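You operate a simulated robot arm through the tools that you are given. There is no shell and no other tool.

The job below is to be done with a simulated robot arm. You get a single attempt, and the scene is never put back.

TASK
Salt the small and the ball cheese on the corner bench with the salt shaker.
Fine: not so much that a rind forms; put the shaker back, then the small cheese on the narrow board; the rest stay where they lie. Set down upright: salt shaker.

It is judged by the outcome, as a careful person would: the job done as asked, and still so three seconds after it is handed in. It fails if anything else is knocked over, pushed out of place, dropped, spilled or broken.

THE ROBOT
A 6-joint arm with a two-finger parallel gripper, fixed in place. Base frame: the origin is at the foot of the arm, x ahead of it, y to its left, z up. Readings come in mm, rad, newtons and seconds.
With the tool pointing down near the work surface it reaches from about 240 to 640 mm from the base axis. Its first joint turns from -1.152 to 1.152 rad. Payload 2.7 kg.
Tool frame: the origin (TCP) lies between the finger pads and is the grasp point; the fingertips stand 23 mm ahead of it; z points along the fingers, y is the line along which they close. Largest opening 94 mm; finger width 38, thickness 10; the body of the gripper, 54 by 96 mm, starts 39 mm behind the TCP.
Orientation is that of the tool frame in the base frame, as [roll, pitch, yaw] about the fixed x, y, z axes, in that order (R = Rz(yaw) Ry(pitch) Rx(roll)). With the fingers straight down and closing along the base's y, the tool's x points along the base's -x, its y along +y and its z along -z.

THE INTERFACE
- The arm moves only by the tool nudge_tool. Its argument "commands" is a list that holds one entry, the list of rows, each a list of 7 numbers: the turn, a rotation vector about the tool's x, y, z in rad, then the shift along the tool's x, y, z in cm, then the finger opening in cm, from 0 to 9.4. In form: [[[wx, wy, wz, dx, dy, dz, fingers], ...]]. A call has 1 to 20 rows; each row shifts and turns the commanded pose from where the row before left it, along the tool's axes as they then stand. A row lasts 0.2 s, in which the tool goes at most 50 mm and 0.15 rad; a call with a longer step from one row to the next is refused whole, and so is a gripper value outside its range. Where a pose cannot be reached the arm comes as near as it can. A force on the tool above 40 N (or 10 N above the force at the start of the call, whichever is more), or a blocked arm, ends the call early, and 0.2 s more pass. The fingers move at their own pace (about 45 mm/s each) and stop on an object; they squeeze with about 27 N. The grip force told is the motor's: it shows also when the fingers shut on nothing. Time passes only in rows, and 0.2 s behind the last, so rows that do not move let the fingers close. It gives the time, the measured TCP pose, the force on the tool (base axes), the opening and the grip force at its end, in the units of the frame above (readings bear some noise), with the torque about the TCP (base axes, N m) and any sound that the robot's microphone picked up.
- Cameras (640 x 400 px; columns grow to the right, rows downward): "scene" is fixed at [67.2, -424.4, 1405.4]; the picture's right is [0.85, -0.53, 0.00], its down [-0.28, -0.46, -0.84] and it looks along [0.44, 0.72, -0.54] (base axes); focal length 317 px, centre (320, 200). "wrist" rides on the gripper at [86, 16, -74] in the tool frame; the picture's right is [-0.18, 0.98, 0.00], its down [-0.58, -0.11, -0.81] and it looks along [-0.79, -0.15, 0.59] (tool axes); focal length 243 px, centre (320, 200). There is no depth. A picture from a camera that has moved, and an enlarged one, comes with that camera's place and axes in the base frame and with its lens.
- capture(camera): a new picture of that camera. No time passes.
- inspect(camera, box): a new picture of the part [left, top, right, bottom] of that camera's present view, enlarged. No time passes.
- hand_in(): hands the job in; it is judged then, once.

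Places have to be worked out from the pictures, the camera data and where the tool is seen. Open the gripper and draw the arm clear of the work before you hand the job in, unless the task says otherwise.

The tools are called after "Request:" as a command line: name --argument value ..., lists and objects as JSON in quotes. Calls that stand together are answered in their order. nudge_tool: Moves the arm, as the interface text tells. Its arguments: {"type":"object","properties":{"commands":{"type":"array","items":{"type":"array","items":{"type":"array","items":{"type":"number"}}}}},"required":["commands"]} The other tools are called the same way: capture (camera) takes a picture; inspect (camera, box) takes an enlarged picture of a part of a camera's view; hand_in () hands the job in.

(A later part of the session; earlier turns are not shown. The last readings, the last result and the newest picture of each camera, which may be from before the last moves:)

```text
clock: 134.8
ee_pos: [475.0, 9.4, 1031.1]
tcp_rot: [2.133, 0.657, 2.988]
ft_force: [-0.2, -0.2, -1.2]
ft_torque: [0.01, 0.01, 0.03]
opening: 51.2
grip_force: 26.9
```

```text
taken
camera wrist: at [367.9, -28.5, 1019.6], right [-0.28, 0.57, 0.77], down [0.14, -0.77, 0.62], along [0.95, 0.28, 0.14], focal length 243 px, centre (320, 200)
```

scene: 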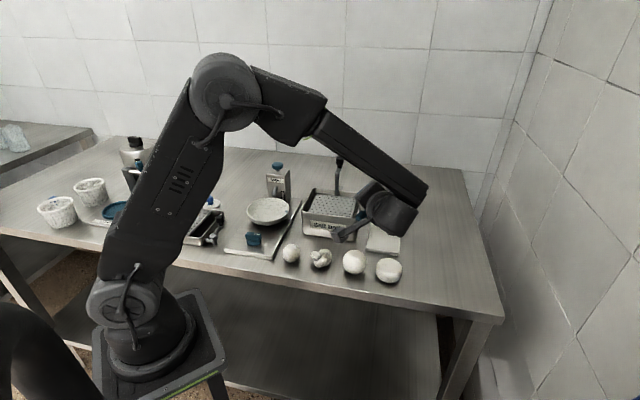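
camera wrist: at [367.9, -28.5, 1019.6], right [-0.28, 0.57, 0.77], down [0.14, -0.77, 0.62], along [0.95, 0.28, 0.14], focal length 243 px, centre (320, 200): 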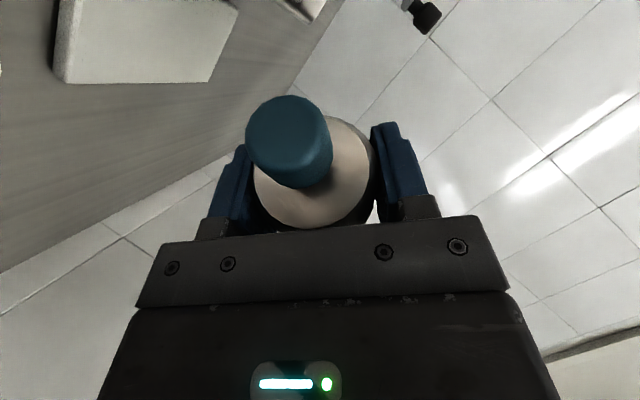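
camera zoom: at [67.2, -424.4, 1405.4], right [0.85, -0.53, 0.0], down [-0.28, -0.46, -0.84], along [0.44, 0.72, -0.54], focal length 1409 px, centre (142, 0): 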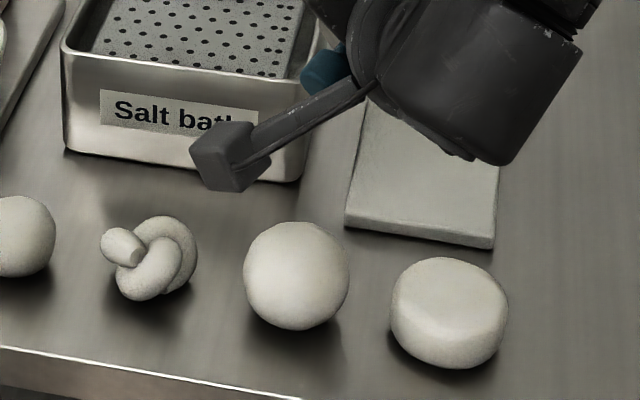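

Tilt ≈112°, no salt yet. I complete the roll (tilt ≈130°).

Request:
nudge_tool --commands '[[[0, 0, -0.14, 0, 0.66, 0, 0], [0, 0, -0.14, 0, 0.66, 0, 0], [0, 0, -0.14, 0, 0.66, 0, 0], [0, 0, -0.14, 0, 0.66, 0, 0], [0, 0, -0.14, 0, 0.66, 0, 0], [0, 0, -0.13, 0, 0.62, 0, 0], [0, 0, 0, 0, 0, 0, 0]]]'

Request:
capture --camera "scene"

Request:
inspect --camera "scene" --box '[320, 200, 400, 290]'

Request:
capture --camera "wrist"

```text
clock: 136.4
ee_pos: [448.8, 32.2, 1047.0]
tcp_rot: [3.139, 1.136, -2.093]
ft_force: [0.1, 0.2, -1.0]
ft_torque: [0.01, -0.01, -0.02]
opening: 51.2
grip_force: 27.4
```

```text
taken
```

scene: 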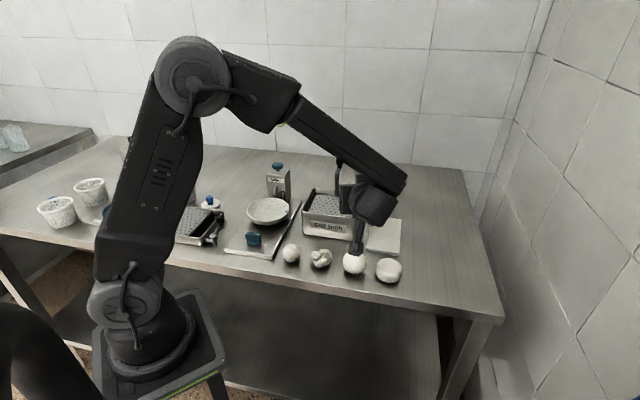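

```text
4.44 times, centred on (360, 245) of scene
camera zoom: at [67.2, -424.4, 1405.4], right [0.85, -0.53, 0.0], down [-0.28, -0.46, -0.84], along [0.44, 0.72, -0.54], focal length 1409 px, centre (142, 0)
```

zoom: 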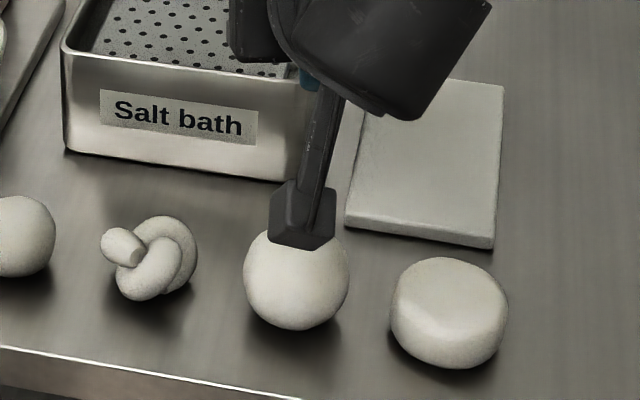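

```text
taken
camera wrist: at [384.5, -49.3, 999.4], right [-0.81, 0.56, 0.17], down [-0.15, -0.48, 0.87], along [0.56, 0.68, 0.47], focal length 243 px, centre (320, 200)
```

wrist: 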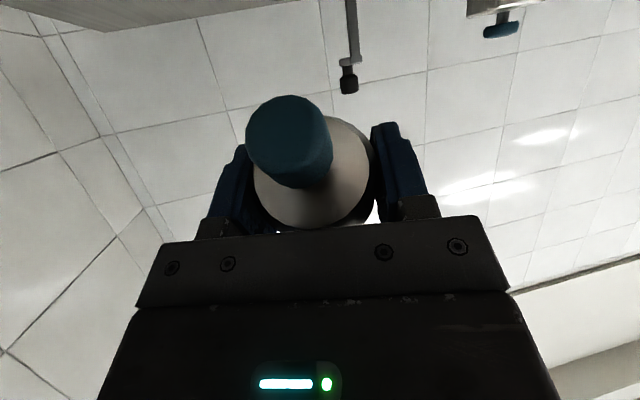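

Tilt ≈130°, still no salt by tilt alone. I shake vertically twice in this posture.

Request:
nudge_tool --commands '[[[0, 0, 0, -2.72, 0, -1.26, 0], [0, 0, 0, 2.72, 0, 1.26, 0], [0, 0, 0, -2.72, 0, -1.26, 0], [0, 0, 0, 2.72, 0, 1.26, 0], [0, 0, 0, 0, 0, 0, 0]]]'

Request:
inspect --camera "scene" --box '[320, 200, 400, 290]'

```text
clock: 137.6
ee_pos: [449.7, 31.8, 1047.6]
tcp_rot: [3.137, 1.136, -2.098]
ft_force: [0.0, 0.4, -1.2]
ft_torque: [0.01, 0.02, 0.02]
opening: 51.1
grip_force: 26.9
```

```text
4.44 times, centred on (360, 245) of scene
camera zoom: at [67.2, -424.4, 1405.4], right [0.85, -0.53, 0.0], down [-0.28, -0.46, -0.84], along [0.44, 0.72, -0.54], focal length 1409 px, centre (142, 0)
```

zoom: 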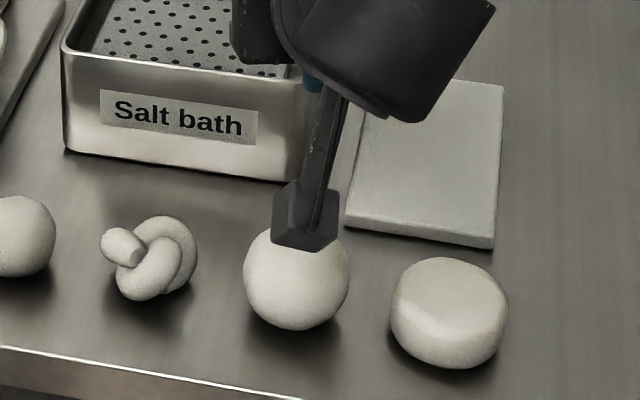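

No visible change. I raise the tilt toward full inversion (rotating about the head), in small steps.

Request:
nudge_tool --commands '[[[0, -0.12, 0, -0.23, 0, -0.58, 0], [0, -0.12, 0, -0.23, 0, -0.58, 0], [0, -0.12, 0, -0.23, 0, -0.58, 0], [0, -0.12, 0, -0.23, 0, -0.58, 0], [0, 0, 0, 0, 0, 0, 0]]]'

Request:
capture --camera "scene"

Request:
inspect --camera "scene" --box '[320, 200, 400, 290]'

```text
clock: 138.8
ee_pos: [440.0, 14.8, 1060.5]
tcp_rot: [0.057, 1.525, 1.107]
ft_force: [-0.1, 0.2, -1.3]
ft_torque: [0.01, 0.0, 0.01]
opening: 51.4
grip_force: 26.8
```

```text
taken
```

scene: 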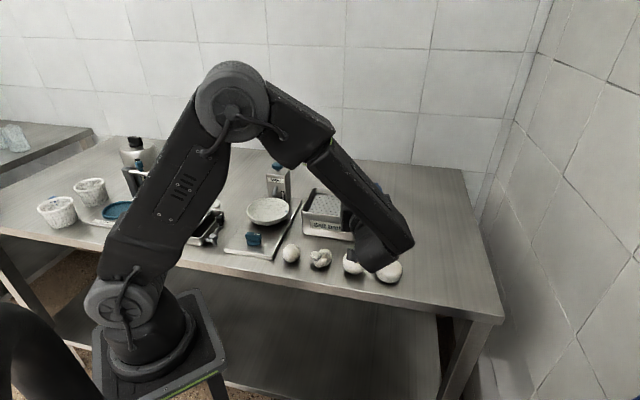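

```text
4.44 times, centred on (360, 245) of scene
camera zoom: at [67.2, -424.4, 1405.4], right [0.85, -0.53, 0.0], down [-0.28, -0.46, -0.84], along [0.44, 0.72, -0.54], focal length 1409 px, centre (142, 0)
```

zoom: 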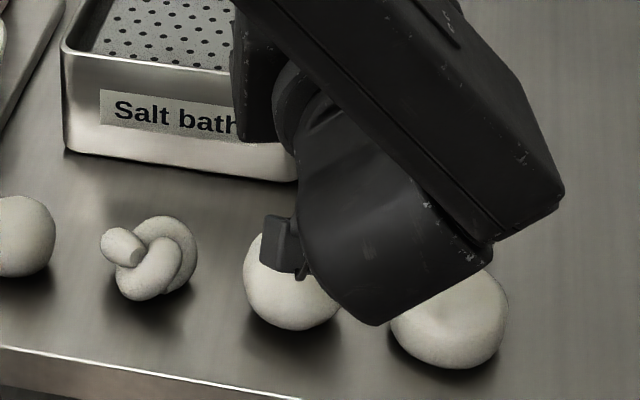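

Tilt ≈157° now. I shake vertically three times, then will back out to view the ball.

Request:
nudge_tool --commands '[[[0, 0, 0, -4, 0, 0, 0], [0, 0, 0, 4, 0, 0, 0], [0, 0, 0, -4, 0, 0, 0], [0, 0, 0, 4, 0, 0, 0], [0, 0, 0, -4, 0, 0, 0], [0, 0, 0, 4, 0, 0, 0], [0, 0, 0, 0, 0, 0, 0]]]'

Request:
inspect --camera "scene" --box '[320, 225, 390, 285]'

Request:
capture --camera "wrist"

```text
clock: 140.4
ee_pos: [440.6, 15.1, 1060.1]
tcp_rot: [0.057, 1.527, 1.106]
ft_force: [-0.2, -0.3, -1.5]
ft_torque: [-0.04, 0.02, -0.03]
opening: 51.4
grip_force: 27.0
```

```text
6.67 times, centred on (355, 255) of scene
camera zoom: at [67.2, -424.4, 1405.4], right [0.85, -0.53, 0.0], down [-0.28, -0.46, -0.84], along [0.44, 0.72, -0.54], focal length 2114 px, centre (87, -167)
```

zoom: 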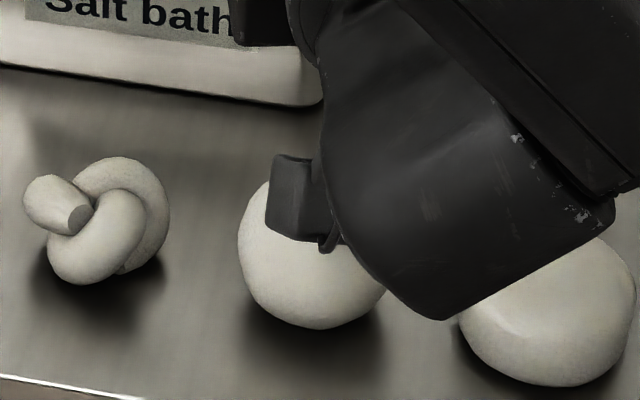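

```text
taken
camera wrist: at [392.4, -37.7, 970.7], right [-0.86, 0.48, 0.19], down [-0.32, -0.78, 0.54], along [0.41, 0.41, 0.82], focal length 243 px, centre (320, 200)
```

wrist: 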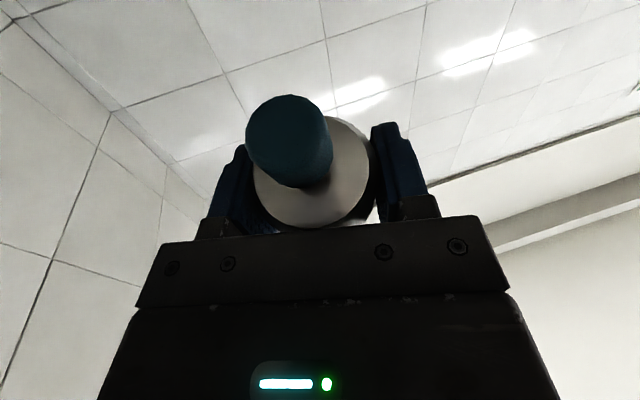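

I undo the last pitch so the ball's top can be seen.

Request:
nudge_tool --commands '[[[0, 0.12, 0, 0.17, 0, 0.6, 0], [0, 0.12, 0, 0.17, 0, 0.6, 0], [0, 0.12, 0, 0.17, 0, 0.6, 0], [0, 0.12, 0, 0.17, 0, 0.6, 0], [0, 0, 0.14, 0, -0.66, 0, 0], [0, 0, 0.14, 0, -0.66, 0, 0], [0, 0, 0.14, 0, -0.66, 0, 0], [0, 0, 0.14, 0, -0.66, 0, 0], [0, 0, 0.14, 0, -0.66, 0, 0], [0, 0, 0, 0, 0, 0, 0]]]'

Request:
inspect --camera "scene" --box '[320, 225, 390, 285]'

Request:
inspect --camera "scene" --box '[334, 240, 374, 278]'

```text
clock: 142.6
ee_pos: [475.9, 16.9, 1043.5]
tcp_rot: [2.192, 0.762, 3.08]
ft_force: [-0.2, -0.5, -1.4]
ft_torque: [-0.01, 0.0, 0.01]
opening: 51.5
grip_force: 27.2
```

```text
6.67 times, centred on (355, 255) of scene
camera zoom: at [67.2, -424.4, 1405.4], right [0.85, -0.53, 0.0], down [-0.28, -0.46, -0.84], along [0.44, 0.72, -0.54], focal length 2114 px, centre (87, -167)
```

zoom: 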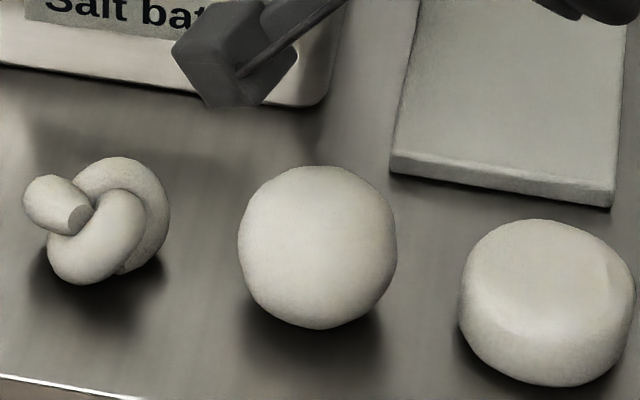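

```text
10.53 times, centred on (354, 259) of scene
camera zoom: at [67.2, -424.4, 1405.4], right [0.85, -0.53, 0.0], down [-0.28, -0.46, -0.84], along [0.44, 0.72, -0.54], focal length 3338 px, centre (-38, -421)
```

zoom: 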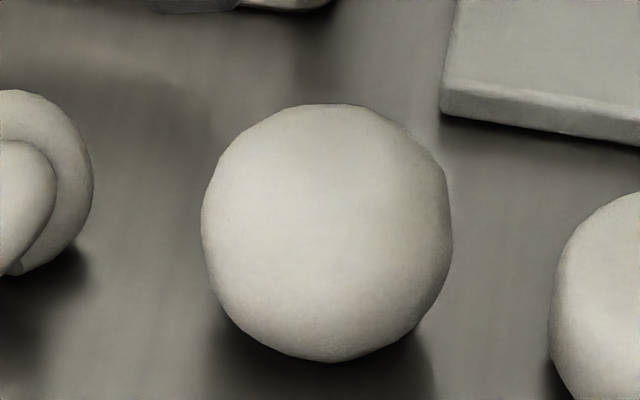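

The ball still looks unsalted; also I notice the board has been shifted by about 5 mm (finger contact during the side grasp) — I'll keep clear of it. The head was ~100 mm above the ball; I try again inverted but close, head ~35 mm above the ball.

Request:
nudge_tool --commands '[[[0, 0, -0.14, 0, 0.66, 0, 0], [0, 0, -0.14, 0, 0.66, 0, 0], [0, 0, -0.14, 0, 0.66, 0, 0], [0, 0, -0.14, 0, 0.66, 0, 0], [0, 0, -0.14, 0, 0.66, 0, 0], [0, 0, 0, 0, 0, 0, 0]]]'

Request:
inspect --camera "scene" --box '[320, 180, 400, 290]'

```text
clock: 144.0
ee_pos: [452.4, 36.7, 1054.7]
tcp_rot: [3.138, 1.136, -2.094]
ft_force: [0.5, -0.6, -2.5]
ft_torque: [-0.01, 0.01, 0.0]
opening: 51.3
grip_force: 26.9
```

```text
3.64 times, centred on (360, 235) of scene
camera zoom: at [67.2, -424.4, 1405.4], right [0.85, -0.53, 0.0], down [-0.28, -0.46, -0.84], along [0.44, 0.72, -0.54], focal length 1153 px, centre (174, 73)
```

zoom: 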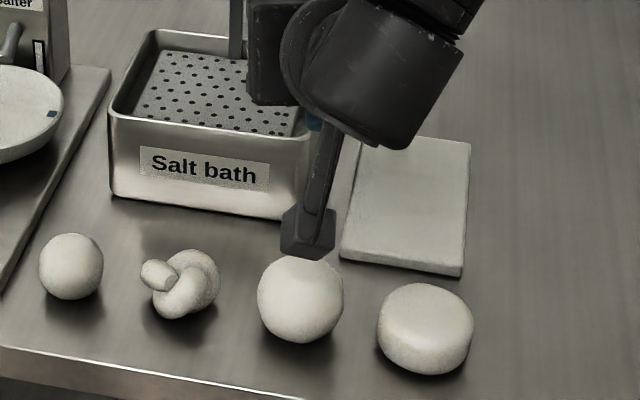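

Request:
nudge_tool --commands '[[[0, 0, 0, 1.5, 0.2, 0.6, 0], [0, 0, 0, 2.3, 0.2, 0.95, 0], [0, 0, 0, 2, 0.2, 0.8, 0], [0, 0, 0, 1.15, 0, 0.48, 0], [0, 0, 0, 0, 0, 0, 0]]]'

Request:
nudge_tool --commands '[[[0, 0, 0, -4.1, 0, -1.9, 0], [0, 0, 0, 4.1, 0, 1.9, 0], [0, 0, 0, -4.1, 0, -1.9, 0], [0, 0, 0, 4.1, 0, 1.9, 0], [0, 0, 0, -4.1, 0, -1.9, 0], [0, 0, 0, 4.1, 0, 1.9, 0], [0, 0, 0, 0, 0, 0, 0]]]'

Request:
inspect --camera "scene" --box '[320, 200, 400, 290]'

Request:
capture --camera "wrist"

```text
clock: 145.2
ee_pos: [446.5, 36.0, 980.7]
tcp_rot: [3.135, 1.137, -2.099]
ft_force: [0.5, 0.7, -0.8]
ft_torque: [-0.02, -0.01, -0.01]
opening: 51.4
grip_force: 27.1
```

```text
clock: 146.8
ee_pos: [446.1, 34.4, 981.0]
tcp_rot: [3.135, 1.137, -2.098]
ft_force: [1.2, 0.8, -1.4]
ft_torque: [-0.03, -0.01, 0.06]
opening: 51.5
grip_force: 26.6
```

```text
4.44 times, centred on (360, 245) of scene
camera zoom: at [67.2, -424.4, 1405.4], right [0.85, -0.53, 0.0], down [-0.28, -0.46, -0.84], along [0.44, 0.72, -0.54], focal length 1409 px, centre (142, 0)
```

zoom: 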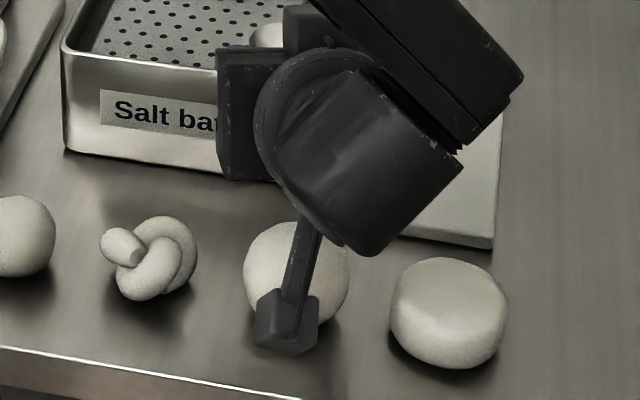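

```text
taken
camera wrist: at [382.0, -47.1, 933.6], right [-0.81, 0.56, 0.17], down [-0.15, -0.48, 0.87], along [0.56, 0.68, 0.47], focal length 243 px, centre (320, 200)
```

wrist: 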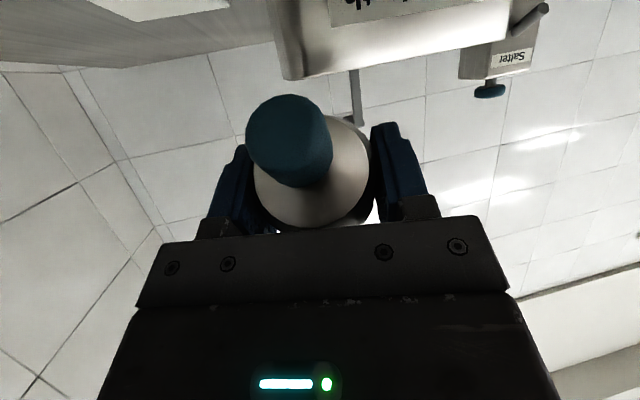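

I raise it and roll back partially to expose the ball's top.

Request:
nudge_tool --commands '[[[0, 0, 0, -2.7, 0, -1.26, 0], [0, 0, 0, -2.7, 0, -1.26, 0], [0, 0, 0, -1.8, 0, -0.84, 0], [0, 0, 0.14, 0, -0.66, 0, 0], [0, 0, 0.14, 0, -0.66, 0, 0], [0, 0, 0.14, 0, -0.66, 0, 0], [0, 0, 0.14, 0, -0.66, 0, 0], [0, 0, 0.14, 0, -0.66, 0, 0], [0, 0, 0.14, 0, -0.66, 0, 0], [0, 0, 0, 0, 0, 0, 0]]]'

Request:
inspect --camera "scene" --box '[320, 225, 390, 285]'

Request:
inspect --camera "scene" --box '[334, 240, 374, 278]'

```text
clock: 149.0
ee_pos: [475.3, 12.2, 1048.2]
tcp_rot: [2.125, 0.644, 2.979]
ft_force: [-0.8, 0.4, -1.3]
ft_torque: [0.01, 0.02, -0.01]
opening: 51.3
grip_force: 27.6
```

```text
6.67 times, centred on (355, 255) of scene
camera zoom: at [67.2, -424.4, 1405.4], right [0.85, -0.53, 0.0], down [-0.28, -0.46, -0.84], along [0.44, 0.72, -0.54], focal length 2114 px, centre (87, -167)
```

zoom: 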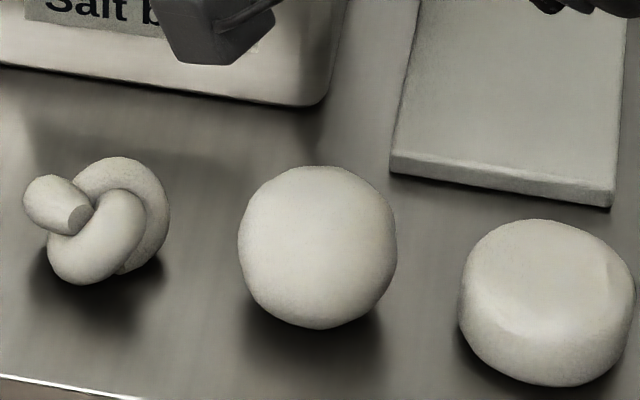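

```text
10.53 times, centred on (354, 259) of scene
camera zoom: at [67.2, -424.4, 1405.4], right [0.85, -0.53, 0.0], down [-0.28, -0.46, -0.84], along [0.44, 0.72, -0.54], focal length 3338 px, centre (-38, -421)
```

zoom: 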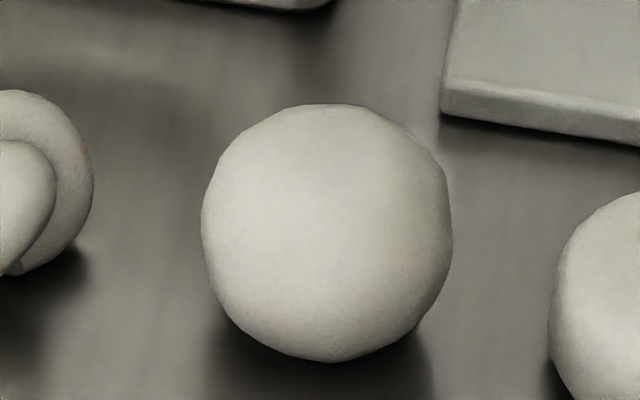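

Still clean. Perhaps quick reversals never reach full speed; I try longer full-speed strokes (100 mm) in the inverted posture, ending low over the ball.

Request:
nudge_tool --commands '[[[0, 0, -0.14, 0, 0.66, 0, 0], [0, 0, -0.14, 0, 0.66, 0, 0], [0, 0, -0.14, 0, 0.66, 0, 0], [0, 0, -0.14, 0, 0.66, 0, 0], [0, 0, -0.14, 0, 0.66, 0, 0], [0, 0, -0.14, 0, 0.66, 0, 0], [0, 0, 0, 1.8, 0, 0.84, 0], [0, 0, 0, 2.6, 0, 1.2, 0], [0, 0, 0, 2.2, 0, 1, 0], [0, 0, 0, 0, 0, 0, 0]]]'

Request:
nudge_tool --commands '[[[0, 0, 0, -4.4, 0, -2.04, 0], [0, 0, 0, -4.4, 0, -2.04, 0], [0, 0, 0, 4.4, 0, 2.04, 0], [0, 0, 0, 4.4, 0, 2.04, 0], [0, 0, 0, -4.4, 0, -2.04, 0], [0, 0, 0, -4.4, 0, -2.04, 0], [0, 0, 0, 4.4, 0, 2.04, 0], [0, 0, 0, 4.4, 0, 2.04, 0], [0, 0, 0, -4.4, 0, -2.04, 0], [0, 0, 0, -4.4, 0, -2.04, 0]]]'

Request:
inspect --camera "scene" --box '[320, 200, 400, 290]'

```text
clock: 151.2
ee_pos: [449.6, 35.9, 991.3]
tcp_rot: [3.136, 1.136, -2.097]
ft_force: [-0.4, -0.9, -2.2]
ft_torque: [0.03, -0.02, 0.01]
opening: 51.6
grip_force: 26.7
```

```text
clock: 153.4
ee_pos: [447.6, 35.3, 1089.0]
tcp_rot: [3.133, 1.136, -2.101]
ft_force: [0.2, 0.4, -2.1]
ft_torque: [-0.02, 0.0, -0.03]
opening: 51.1
grip_force: 26.6
```

```text
4.44 times, centred on (360, 245) of scene
camera zoom: at [67.2, -424.4, 1405.4], right [0.85, -0.53, 0.0], down [-0.28, -0.46, -0.84], along [0.44, 0.72, -0.54], focal length 1409 px, centre (142, 0)
```

zoom: 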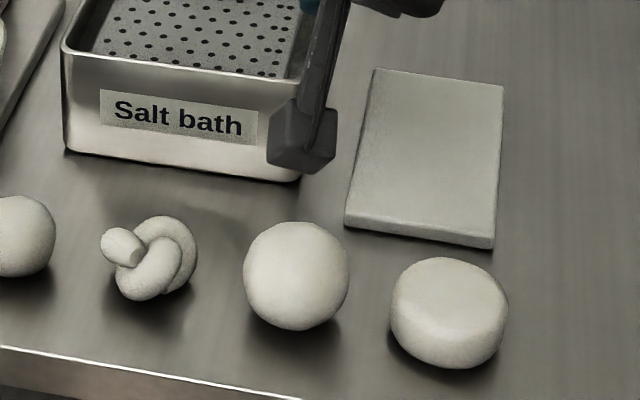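

Request:
inspect --camera "scene" --box '[336, 246, 372, 276]'

Request:
inspect --camera "scene" --box '[370, 254, 408, 286]'

Request:
inspect --camera "scene" --box '[300, 140, 420, 240]'

```text
13.33 times, centred on (354, 261) of scene
camera zoom: at [67.2, -424.4, 1405.4], right [0.85, -0.53, 0.0], down [-0.28, -0.46, -0.84], along [0.44, 0.72, -0.54], focal length 4228 px, centre (-133, -613)
```

zoom: 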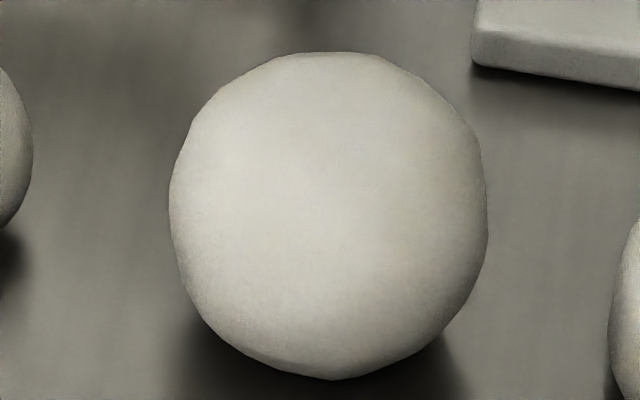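

```text
12.50 times, centred on (389, 270) of scene
camera zoom: at [67.2, -424.4, 1405.4], right [0.85, -0.53, 0.0], down [-0.28, -0.46, -0.84], along [0.44, 0.72, -0.54], focal length 3963 px, centre (-542, -675)
```

zoom: 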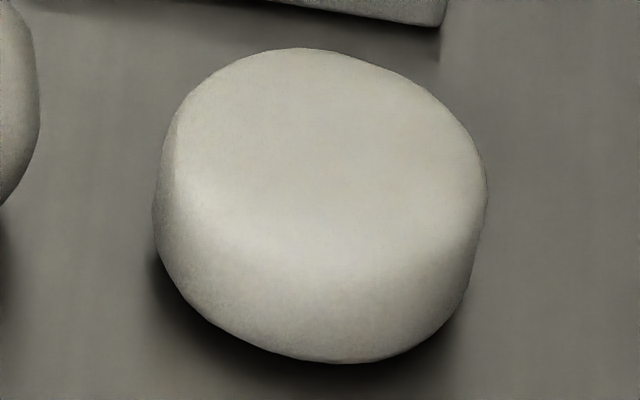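

```text
4.00 times, centred on (360, 190) of scene
camera zoom: at [67.2, -424.4, 1405.4], right [0.85, -0.53, 0.0], down [-0.28, -0.46, -0.84], along [0.44, 0.72, -0.54], focal length 1268 px, centre (160, 240)
```

zoom: 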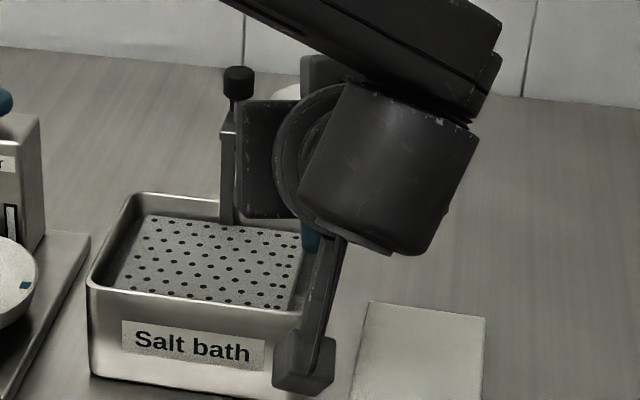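

I check the shaker's former spot and the whole bench for any spilled grains that could reveal how it dispenses.

Request:
inspect --camera "scene" --box '[395, 225, 465, 285]'

Request:
inspect --camera "scene" --box '[270, 225, 500, 310]'

```text
6.67 times, centred on (430, 255) of scene
camera zoom: at [67.2, -424.4, 1405.4], right [0.85, -0.53, 0.0], down [-0.28, -0.46, -0.84], along [0.44, 0.72, -0.54], focal length 2114 px, centre (-413, -167)
```

zoom: 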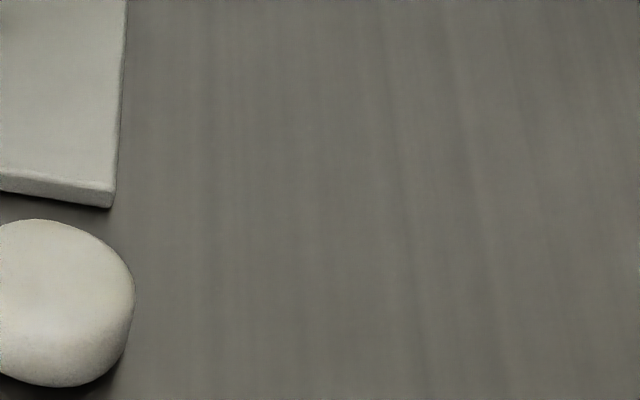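

```text
2.78 times, centred on (385, 268) of scene
camera zoom: at [67.2, -424.4, 1405.4], right [0.85, -0.53, 0.0], down [-0.28, -0.46, -0.84], along [0.44, 0.72, -0.54], focal length 882 px, centre (139, 12)
```

zoom: 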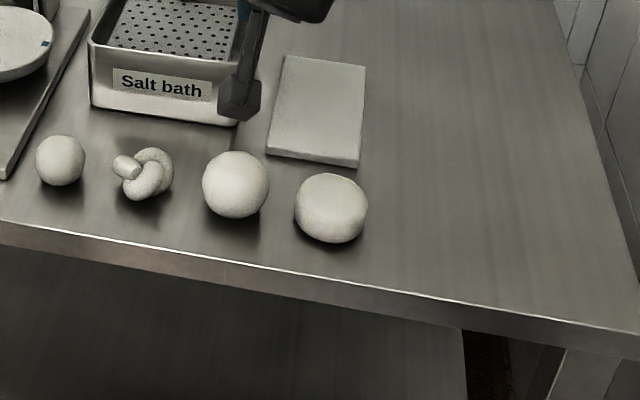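

I repeat exactly the first zoom boxes to compare tones of the cheeses with the start.

Request:
inspect --camera "scene" --box '[275, 235, 415, 290]'

Request:
inspect --camera "scene" --box '[260, 190, 460, 315]'

```text
4.57 times, centred on (345, 262) of scene
camera zoom: at [67.2, -424.4, 1405.4], right [0.85, -0.53, 0.0], down [-0.28, -0.46, -0.84], along [0.44, 0.72, -0.54], focal length 1449 px, centre (206, -86)
```

zoom: 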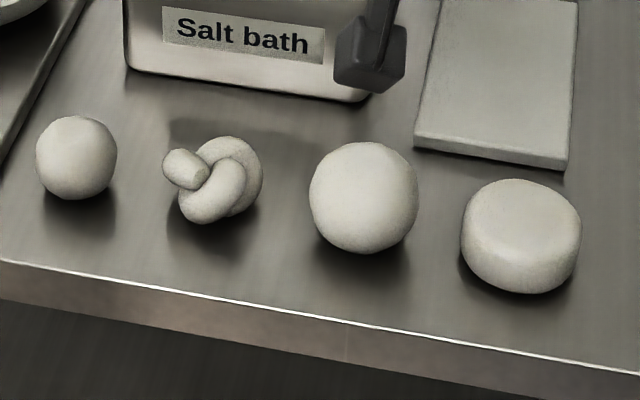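

```text
3.20 times, centred on (360, 252) of scene
camera zoom: at [67.2, -424.4, 1405.4], right [0.85, -0.53, 0.0], down [-0.28, -0.46, -0.84], along [0.44, 0.72, -0.54], focal length 1015 px, centre (192, 32)
```

zoom: 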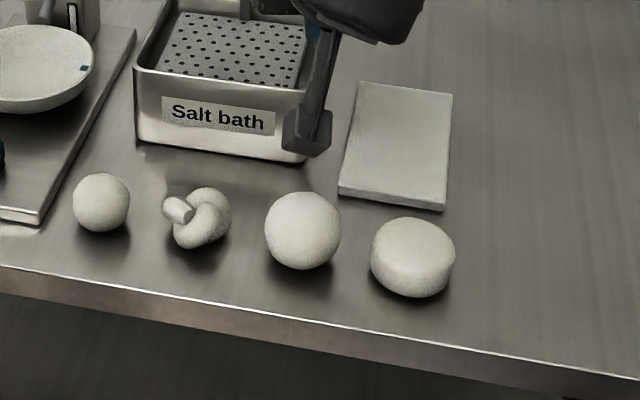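

No difference anywhere. Next I return it upright over the ball and try long full-speed vertical strokes (100 mm at 0.25 m/s), not yet tried upright.

Request:
nudge_tool --commands '[[[0, 0, 0.1, 0, -0.47, 0, 0], [0, 0, 0.15, 0, -0.71, 0, 0], [0, 0, 0.15, 0, -0.71, 0, 0], [0, 0, 0.15, 0, -0.71, 0, 0], [0, 0, 0.15, 0, -0.71, 0, 0], [0, 0, 0.15, 0, -0.71, 0, 0], [0, 0, 0.15, 0, -0.71, 0, 0], [0, 0, 0.15, 0, -0.71, 0, 0], [0, 0, 0.15, 0, -0.71, 0, 0], [0, 0, 0.15, 0, -0.71, 0, 0], [0, 0, 0.15, 0, -0.71, 0, 0], [0, 0, 0.15, 0, -0.71, 0, 0], [0, 0, 0.15, 0, -0.71, 0, 0], [0, 0, 0.15, 0, -0.71, 0, 0], [0, 0, 0.15, 0, -0.71, 0, 0], [0, 0, 0.15, 0, -0.71, 0, 0], [0, 0, 0.15, 0, -0.71, 0, 0], [0, 0, 0.15, 0, -0.71, 0, 0], [0, 0, 0.15, 0, -0.71, 0, 0], [0, 0, 0.15, 0, -0.71, 0, 0]]]'

Request:
nudge_tool --commands '[[[0, 0, 0.15, 0, -0.71, 0, 0], [0, 0, 0.042, 0, -0.2, 0, 0], [0, 0, 0, 0, 0, 0, 0]]]'

Request:
capture --camera "scene"

Request:
capture --camera "wrist"

```text
clock: 157.6
ee_pos: [443.2, -5.4, 1004.0]
tcp_rot: [2.759, -1.1, 1.473]
ft_force: [-0.2, -0.7, -1.3]
ft_torque: [0.0, 0.01, 0.04]
opening: 51.4
grip_force: 27.1
```

```text
clock: 158.4
ee_pos: [434.3, -1.9, 1002.6]
tcp_rot: [-3.135, -1.136, 1.043]
ft_force: [0.1, 0.6, -1.2]
ft_torque: [0.02, -0.01, 0.01]
opening: 51.2
grip_force: 26.9
```

```text
taken
```

scene: 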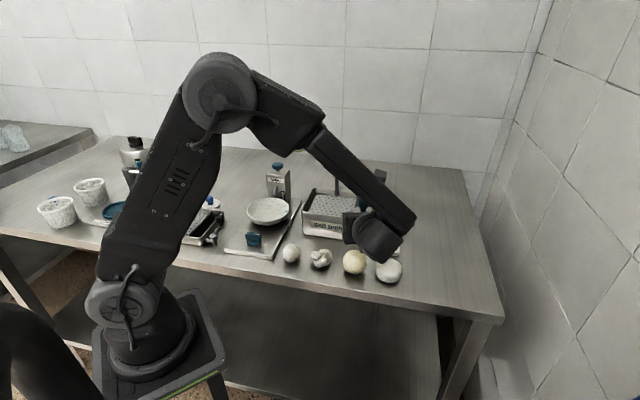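

```text
taken
camera wrist: at [434.8, -36.9, 1112.3], right [0.81, -0.56, -0.17], down [-0.58, -0.79, -0.19], along [-0.03, 0.25, -0.97], focal length 243 px, centre (320, 200)
```

wrist: 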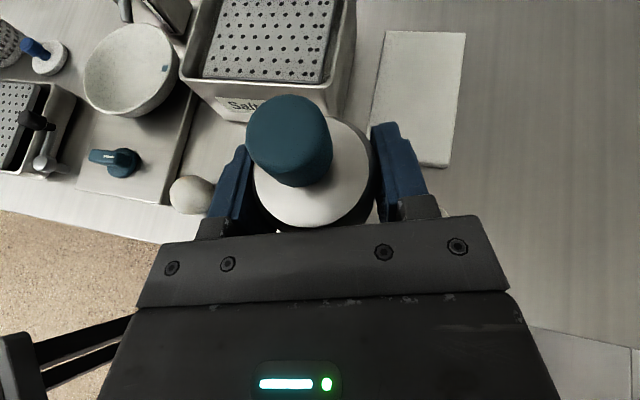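

The ball now looks yellowish in the scene picture — something changed. I inspect it closely.

Request:
inspect --camera "scene" --box '[275, 235, 415, 290]'

Request:
inspect --camera "scene" --box '[334, 240, 374, 278]'

```text
4.57 times, centred on (345, 262) of scene
camera zoom: at [67.2, -424.4, 1405.4], right [0.85, -0.53, 0.0], down [-0.28, -0.46, -0.84], along [0.44, 0.72, -0.54], focal length 1449 px, centre (206, -86)
```

zoom: 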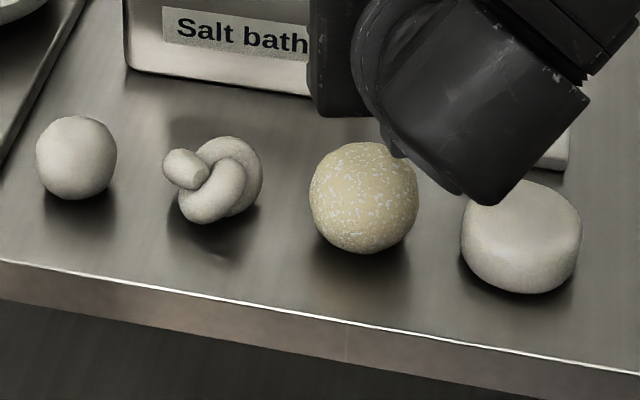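

```text
10.53 times, centred on (354, 259) of scene
camera zoom: at [67.2, -424.4, 1405.4], right [0.85, -0.53, 0.0], down [-0.28, -0.46, -0.84], along [0.44, 0.72, -0.54], focal length 3338 px, centre (-38, -421)
```

zoom: 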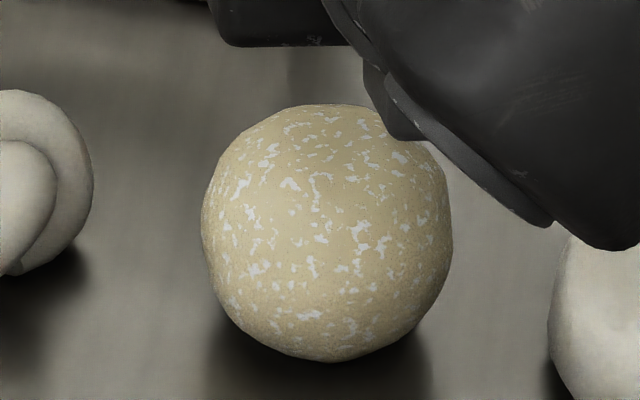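

The ball is now covered with white grains on a yellowish surface. I hold still for a second to see whether it keeps changing.

Request:
nudge_tool --commands '[[[0, 0, 0, 0, 0, 0, 0], [0, 0, 0, 0, 0, 0, 0], [0, 0, 0, 0, 0, 0, 0], [0, 0, 0, 0, 0, 0, 0], [0, 0, 0, 0, 0, 0, 0]]]'

Request:
inspect --camera "scene" --box '[334, 240, 374, 278]'

Request:
inspect --camera "scene" --box '[260, 220, 420, 300]'

```text
clock: 159.6
ee_pos: [434.0, -2.6, 1002.1]
tcp_rot: [-3.137, -1.135, 1.046]
ft_force: [-0.2, -0.5, -1.8]
ft_torque: [0.0, 0.01, 0.0]
opening: 51.1
grip_force: 27.0
```

```text
10.53 times, centred on (354, 259) of scene
camera zoom: at [67.2, -424.4, 1405.4], right [0.85, -0.53, 0.0], down [-0.28, -0.46, -0.84], along [0.44, 0.72, -0.54], focal length 3338 px, centre (-38, -421)
```

zoom: 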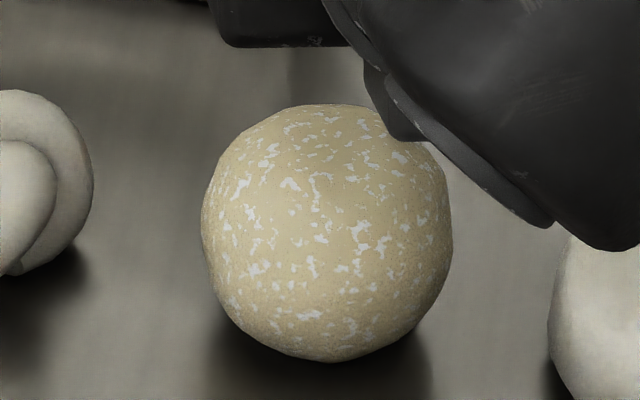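

```text
4.00 times, centred on (340, 260) of scene
camera zoom: at [67.2, -424.4, 1405.4], right [0.85, -0.53, 0.0], down [-0.28, -0.46, -0.84], along [0.44, 0.72, -0.54], focal length 1268 px, centre (240, -40)
```

zoom: 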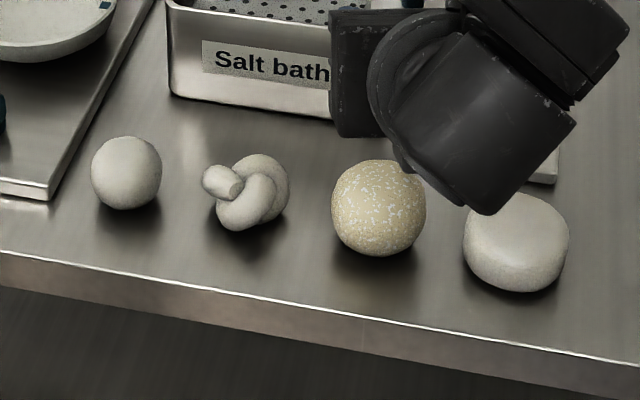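

It is stable: the ball is now salted (grains on the surface) and the change came around the inverted phase. Now I take the shaker, upright, toward the small cheese, turning the approach azimuth to 90° for reach.

Request:
nudge_tool --commands '[[[0.119, 0, -0.055, 0, 0, 0, 0], [0.119, 0, -0.055, 0, 0, 0, 0], [0.119, 0, -0.055, 0, 0, 0, 0], [0.119, 0, -0.055, 0, 0, 0, 0], [0, 0, 0, 0, 0, 0, 0]]]'

Request:
inspect --camera "scene" --box '[260, 130, 440, 300]'

```text
clock: 160.8
ee_pos: [435.1, -1.0, 1001.9]
tcp_rot: [-3.136, -1.137, 1.569]
ft_force: [0.0, -0.5, -2.0]
ft_torque: [-0.02, 0.0, -0.01]
opening: 51.1
grip_force: 27.0
```

```text
2.35 times, centred on (350, 215) of scene
camera zoom: at [67.2, -424.4, 1405.4], right [0.85, -0.53, 0.0], down [-0.28, -0.46, -0.84], along [0.44, 0.72, -0.54], focal length 746 px, centre (249, 165)
```

zoom: 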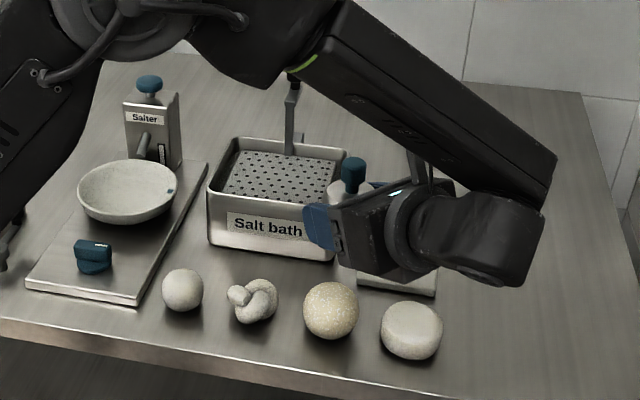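

Pose good. I carry it smoothly above the small cheese at (314,117).

Request:
nudge_tool --commands '[[[0, 0, 0, 0.06, -0.6, 0.6, 0], [0, 0, 0, 0.12, -1.2, 1.25, 0], [0, 0, 0, 0.12, -1.2, 1.25, 0], [0, 0, 0, 0.12, -1.2, 1.25, 0], [0, 0, 0, 0.12, -1.2, 1.25, 0], [0, 0, 0, 0.12, -1.2, 1.25, 0], [0, 0, 0, 0.12, -1.2, 1.25, 0], [0, 0, 0, 0.12, -1.2, 1.25, 0], [0, 0, 0, 0.12, -1.2, 1.25, 0], [0, 0, 0, 0.12, -1.2, 1.25, 0], [0, 0, 0, 0.1, -0.7, 0.7, 0], [0, 0, 0, 0, 0, 0, 0]]]'

Request:
capture --camera "scene"

Request:
capture --camera "wrist"

Request:
inspect --camera "scene" --box '[260, 180, 380, 290]'

```text
clock: 163.4
ee_pos: [312.9, 117.1, 961.4]
tcp_rot: [-3.138, -1.137, 1.57]
ft_force: [-0.5, -0.1, -1.4]
ft_torque: [0.01, 0.03, -0.03]
opening: 51.0
grip_force: 27.5
```

```text
taken
```

scene: 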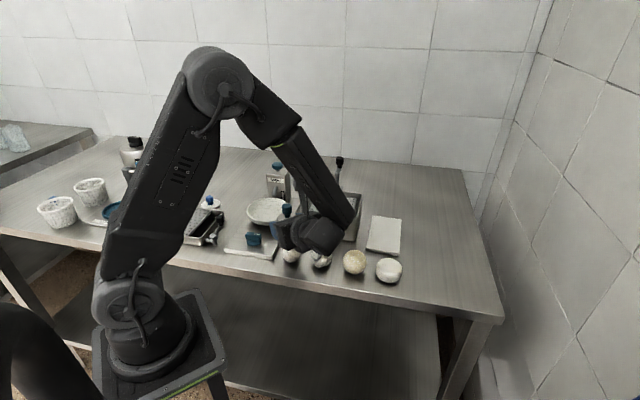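

```text
taken
camera wrist: at [331.3, 86.1, 1071.1], right [0.98, -0.07, -0.17], down [-0.11, -0.98, -0.19], along [-0.15, 0.2, -0.97], focal length 243 px, centre (320, 200)
```

wrist: 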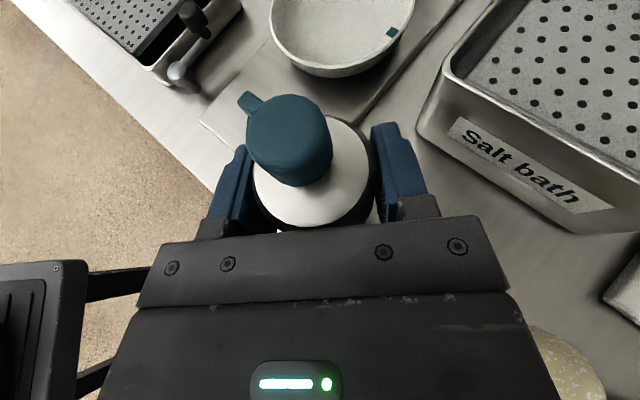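

```text
3.64 times, centred on (320, 235) of scene
camera zoom: at [67.2, -424.4, 1405.4], right [0.85, -0.53, 0.0], down [-0.28, -0.46, -0.84], along [0.44, 0.72, -0.54], focal length 1153 px, centre (320, 73)
```

zoom: 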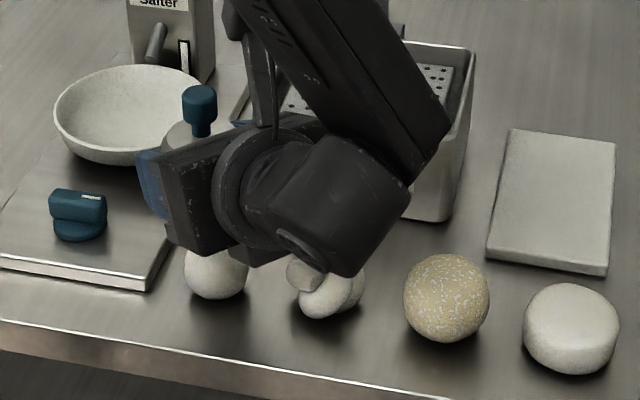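

Over the small cheese with clearance. I start the roll about the head, in stages, inspecting the cheese each time.

Request:
nudge_tool --commands '[[[0, 0, -0.07, 0, 0.33, 0, 0], [0, 0, -0.14, 0, 0.66, 0, 0], [0, 0, -0.14, 0, 0.66, 0, 0], [0, 0, -0.14, 0, 0.66, 0, 0], [0, 0, -0.14, 0, 0.66, 0, 0], [0, 0, -0.14, 0, 0.66, 0, 0], [0, 0, -0.14, 0, 0.66, 0, 0], [0, 0, -0.14, 0, 0.66, 0, 0], [0, 0, -0.14, 0, 0.66, 0, 0], [0, 0, -0.14, 0, 0.66, 0, 0], [0, 0, -0.14, 0, 0.66, 0, 0], [0, 0, 0, 0, 0, 0, 0]]]'

Request:
inspect --camera "scene" --box '[260, 180, 380, 290]'

Request:
capture --camera "wrist"

```text
clock: 166.0
ee_pos: [363.8, 133.2, 996.6]
tcp_rot: [2.009, -0.092, 3.102]
ft_force: [-0.6, 0.0, -0.8]
ft_torque: [0.03, 0.01, -0.03]
opening: 51.3
grip_force: 27.1
```

```text
3.64 times, centred on (320, 235) of scene
camera zoom: at [67.2, -424.4, 1405.4], right [0.85, -0.53, 0.0], down [-0.28, -0.46, -0.84], along [0.44, 0.72, -0.54], focal length 1153 px, centre (320, 73)
```

zoom: 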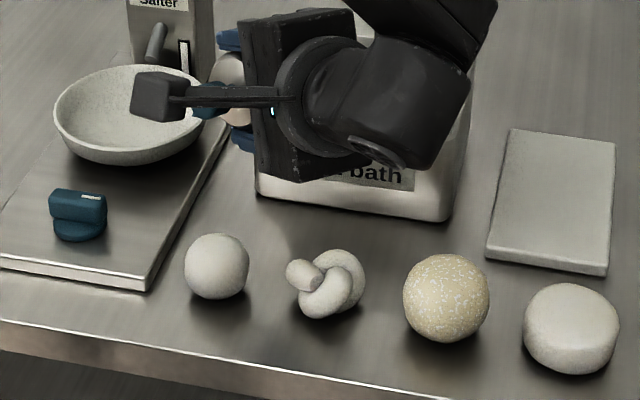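

```text
taken
camera wrist: at [280.5, 76.1, 1050.7], right [0.28, 0.4, 0.87], down [0.57, -0.8, 0.19], along [0.77, 0.44, -0.46], focal length 243 px, centre (320, 200)
```

wrist: 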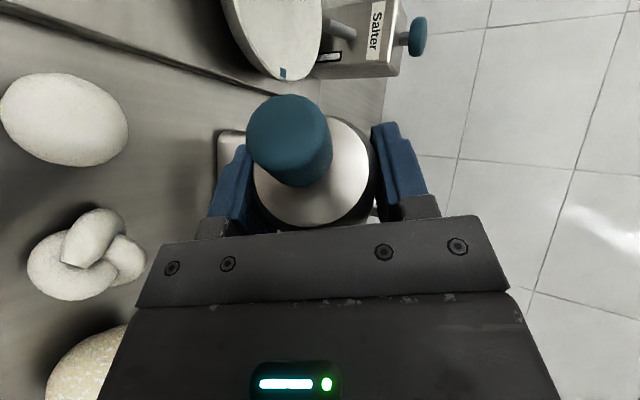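

Head at (317,115). Cheese still plain. I roll on to full (tilt ≈130°).

Request:
nudge_tool --commands '[[[0, 0, -0.14, 0, 0.66, 0, 0], [0, 0, -0.14, 0, 0.66, 0, 0], [0, 0, -0.14, 0, 0.66, 0, 0], [0, 0, -0.14, 0, 0.66, 0, 0], [0, 0, -0.14, 0, 0.66, 0, 0], [0, 0, -0.14, 0, 0.66, 0, 0], [0, 0, -0.14, 0, 0.66, 0, 0], [0, 0, -0.14, 0, 0.66, 0, 0], [0, 0, -0.14, 0, 0.66, 0, 0], [0, 0, -0.14, 0, 0.66, 0, 0], [0, 0, -0.14, 0, 0.66, 0, 0], [0, 0, -0.13, 0, 0.62, 0, 0]]]'

Request:
inspect --camera "scene" --box '[260, 180, 380, 290]'

```text
clock: 168.6
ee_pos: [321.0, 156.1, 1046.6]
tcp_rot: [3.138, 1.137, -1.571]
ft_force: [0.1, 1.0, -2.0]
ft_torque: [0.0, 0.01, -0.03]
opening: 51.5
grip_force: 26.9
```

```text
3.64 times, centred on (320, 235) of scene
camera zoom: at [67.2, -424.4, 1405.4], right [0.85, -0.53, 0.0], down [-0.28, -0.46, -0.84], along [0.44, 0.72, -0.54], focal length 1153 px, centre (320, 73)
```

zoom: 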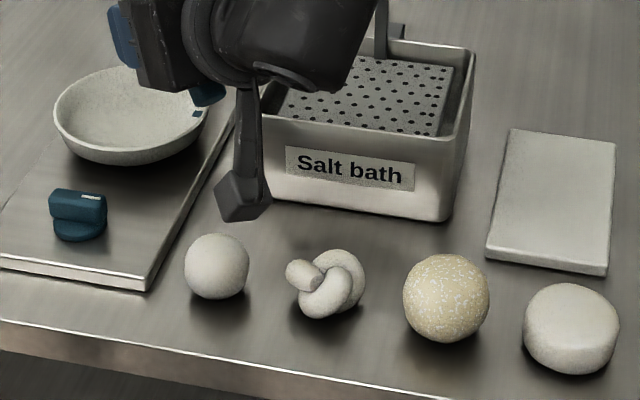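

Good view of the small cheese. I centre the head (6 mm) and hold still 2 s to see whether salt flows by itself.

Request:
nudge_tool --commands '[[[0, 0, 0, 0, 0.6, 0, 0], [0, 0, 0, 0, 0, 0, 0], [0, 0, 0, 0, 0, 0, 0], [0, 0, 0, 0, 0, 0, 0], [0, 0, 0, 0, 0, 0, 0], [0, 0, 0, 0, 0, 0, 0], [0, 0, 0, 0, 0, 0, 0], [0, 0, 0, 0, 0, 0, 0], [0, 0, 0, 0, 0, 0, 0]]]'

Request:
inspect --camera "scene" --box '[260, 180, 380, 290]'

```text
clock: 170.6
ee_pos: [314.7, 156.3, 1047.0]
tcp_rot: [3.131, 1.137, -1.578]
ft_force: [0.5, -0.3, -1.2]
ft_torque: [0.03, 0.04, 0.01]
opening: 51.0
grip_force: 27.4
```

```text
3.64 times, centred on (320, 235) of scene
camera zoom: at [67.2, -424.4, 1405.4], right [0.85, -0.53, 0.0], down [-0.28, -0.46, -0.84], along [0.44, 0.72, -0.54], focal length 1153 px, centre (320, 73)
```

zoom: 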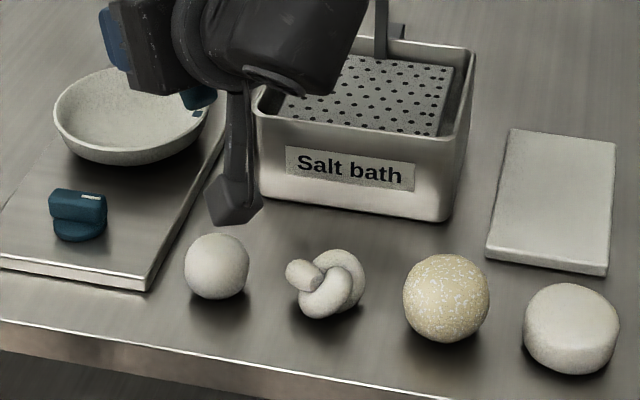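

No flow by tilt alone. I lower it to ~60 mm above the cheese, and make one single full-speed up-down stroke, then wait and look.

Request:
nudge_tool --commands '[[[0, 0, 0, 1.5, 0, 0.7, 0], [0, 0, 0, 2, 0, 0.93, 0], [0, 0, 0, 1.4, 0, 0.65, 0], [0, 0, 0, 0, 0, 0, 0]]]'

Request:
nudge_tool --commands '[[[0, 0, 0, -4.4, 0, -2.04, 0], [0, 0, 0, -4.4, 0, -2.04, 0], [0, 0, 0, 4.4, 0, 2.04, 0], [0, 0, 0, 4.4, 0, 2.04, 0], [0, 0, 0, 0, 0, 0, 0], [0, 0, 0, 0, 0, 0, 0], [0, 0, 0, 0, 0, 0, 0], [0, 0, 0, 0, 0, 0, 0], [0, 0, 0, 0, 0, 0, 0]]]'

Request:
inspect --camera "scene" --box '[260, 180, 380, 290]'

```text
clock: 171.6
ee_pos: [314.9, 156.1, 992.6]
tcp_rot: [3.132, 1.138, -1.577]
ft_force: [-1.0, -0.1, -1.8]
ft_torque: [0.03, 0.02, 0.01]
opening: 51.4
grip_force: 26.6
```

```text
clock: 173.6
ee_pos: [314.8, 157.0, 993.6]
tcp_rot: [3.132, 1.139, -1.577]
ft_force: [0.7, 0.0, -0.9]
ft_torque: [0.01, 0.01, 0.02]
opening: 51.2
grip_force: 27.2
```

```text
3.64 times, centred on (320, 235) of scene
camera zoom: at [67.2, -424.4, 1405.4], right [0.85, -0.53, 0.0], down [-0.28, -0.46, -0.84], along [0.44, 0.72, -0.54], focal length 1153 px, centre (320, 73)
```

zoom: 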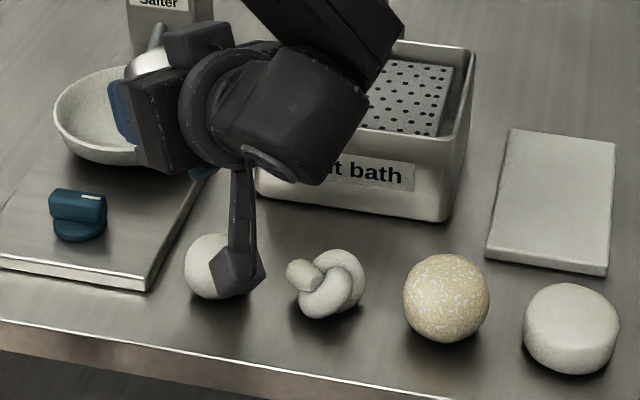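

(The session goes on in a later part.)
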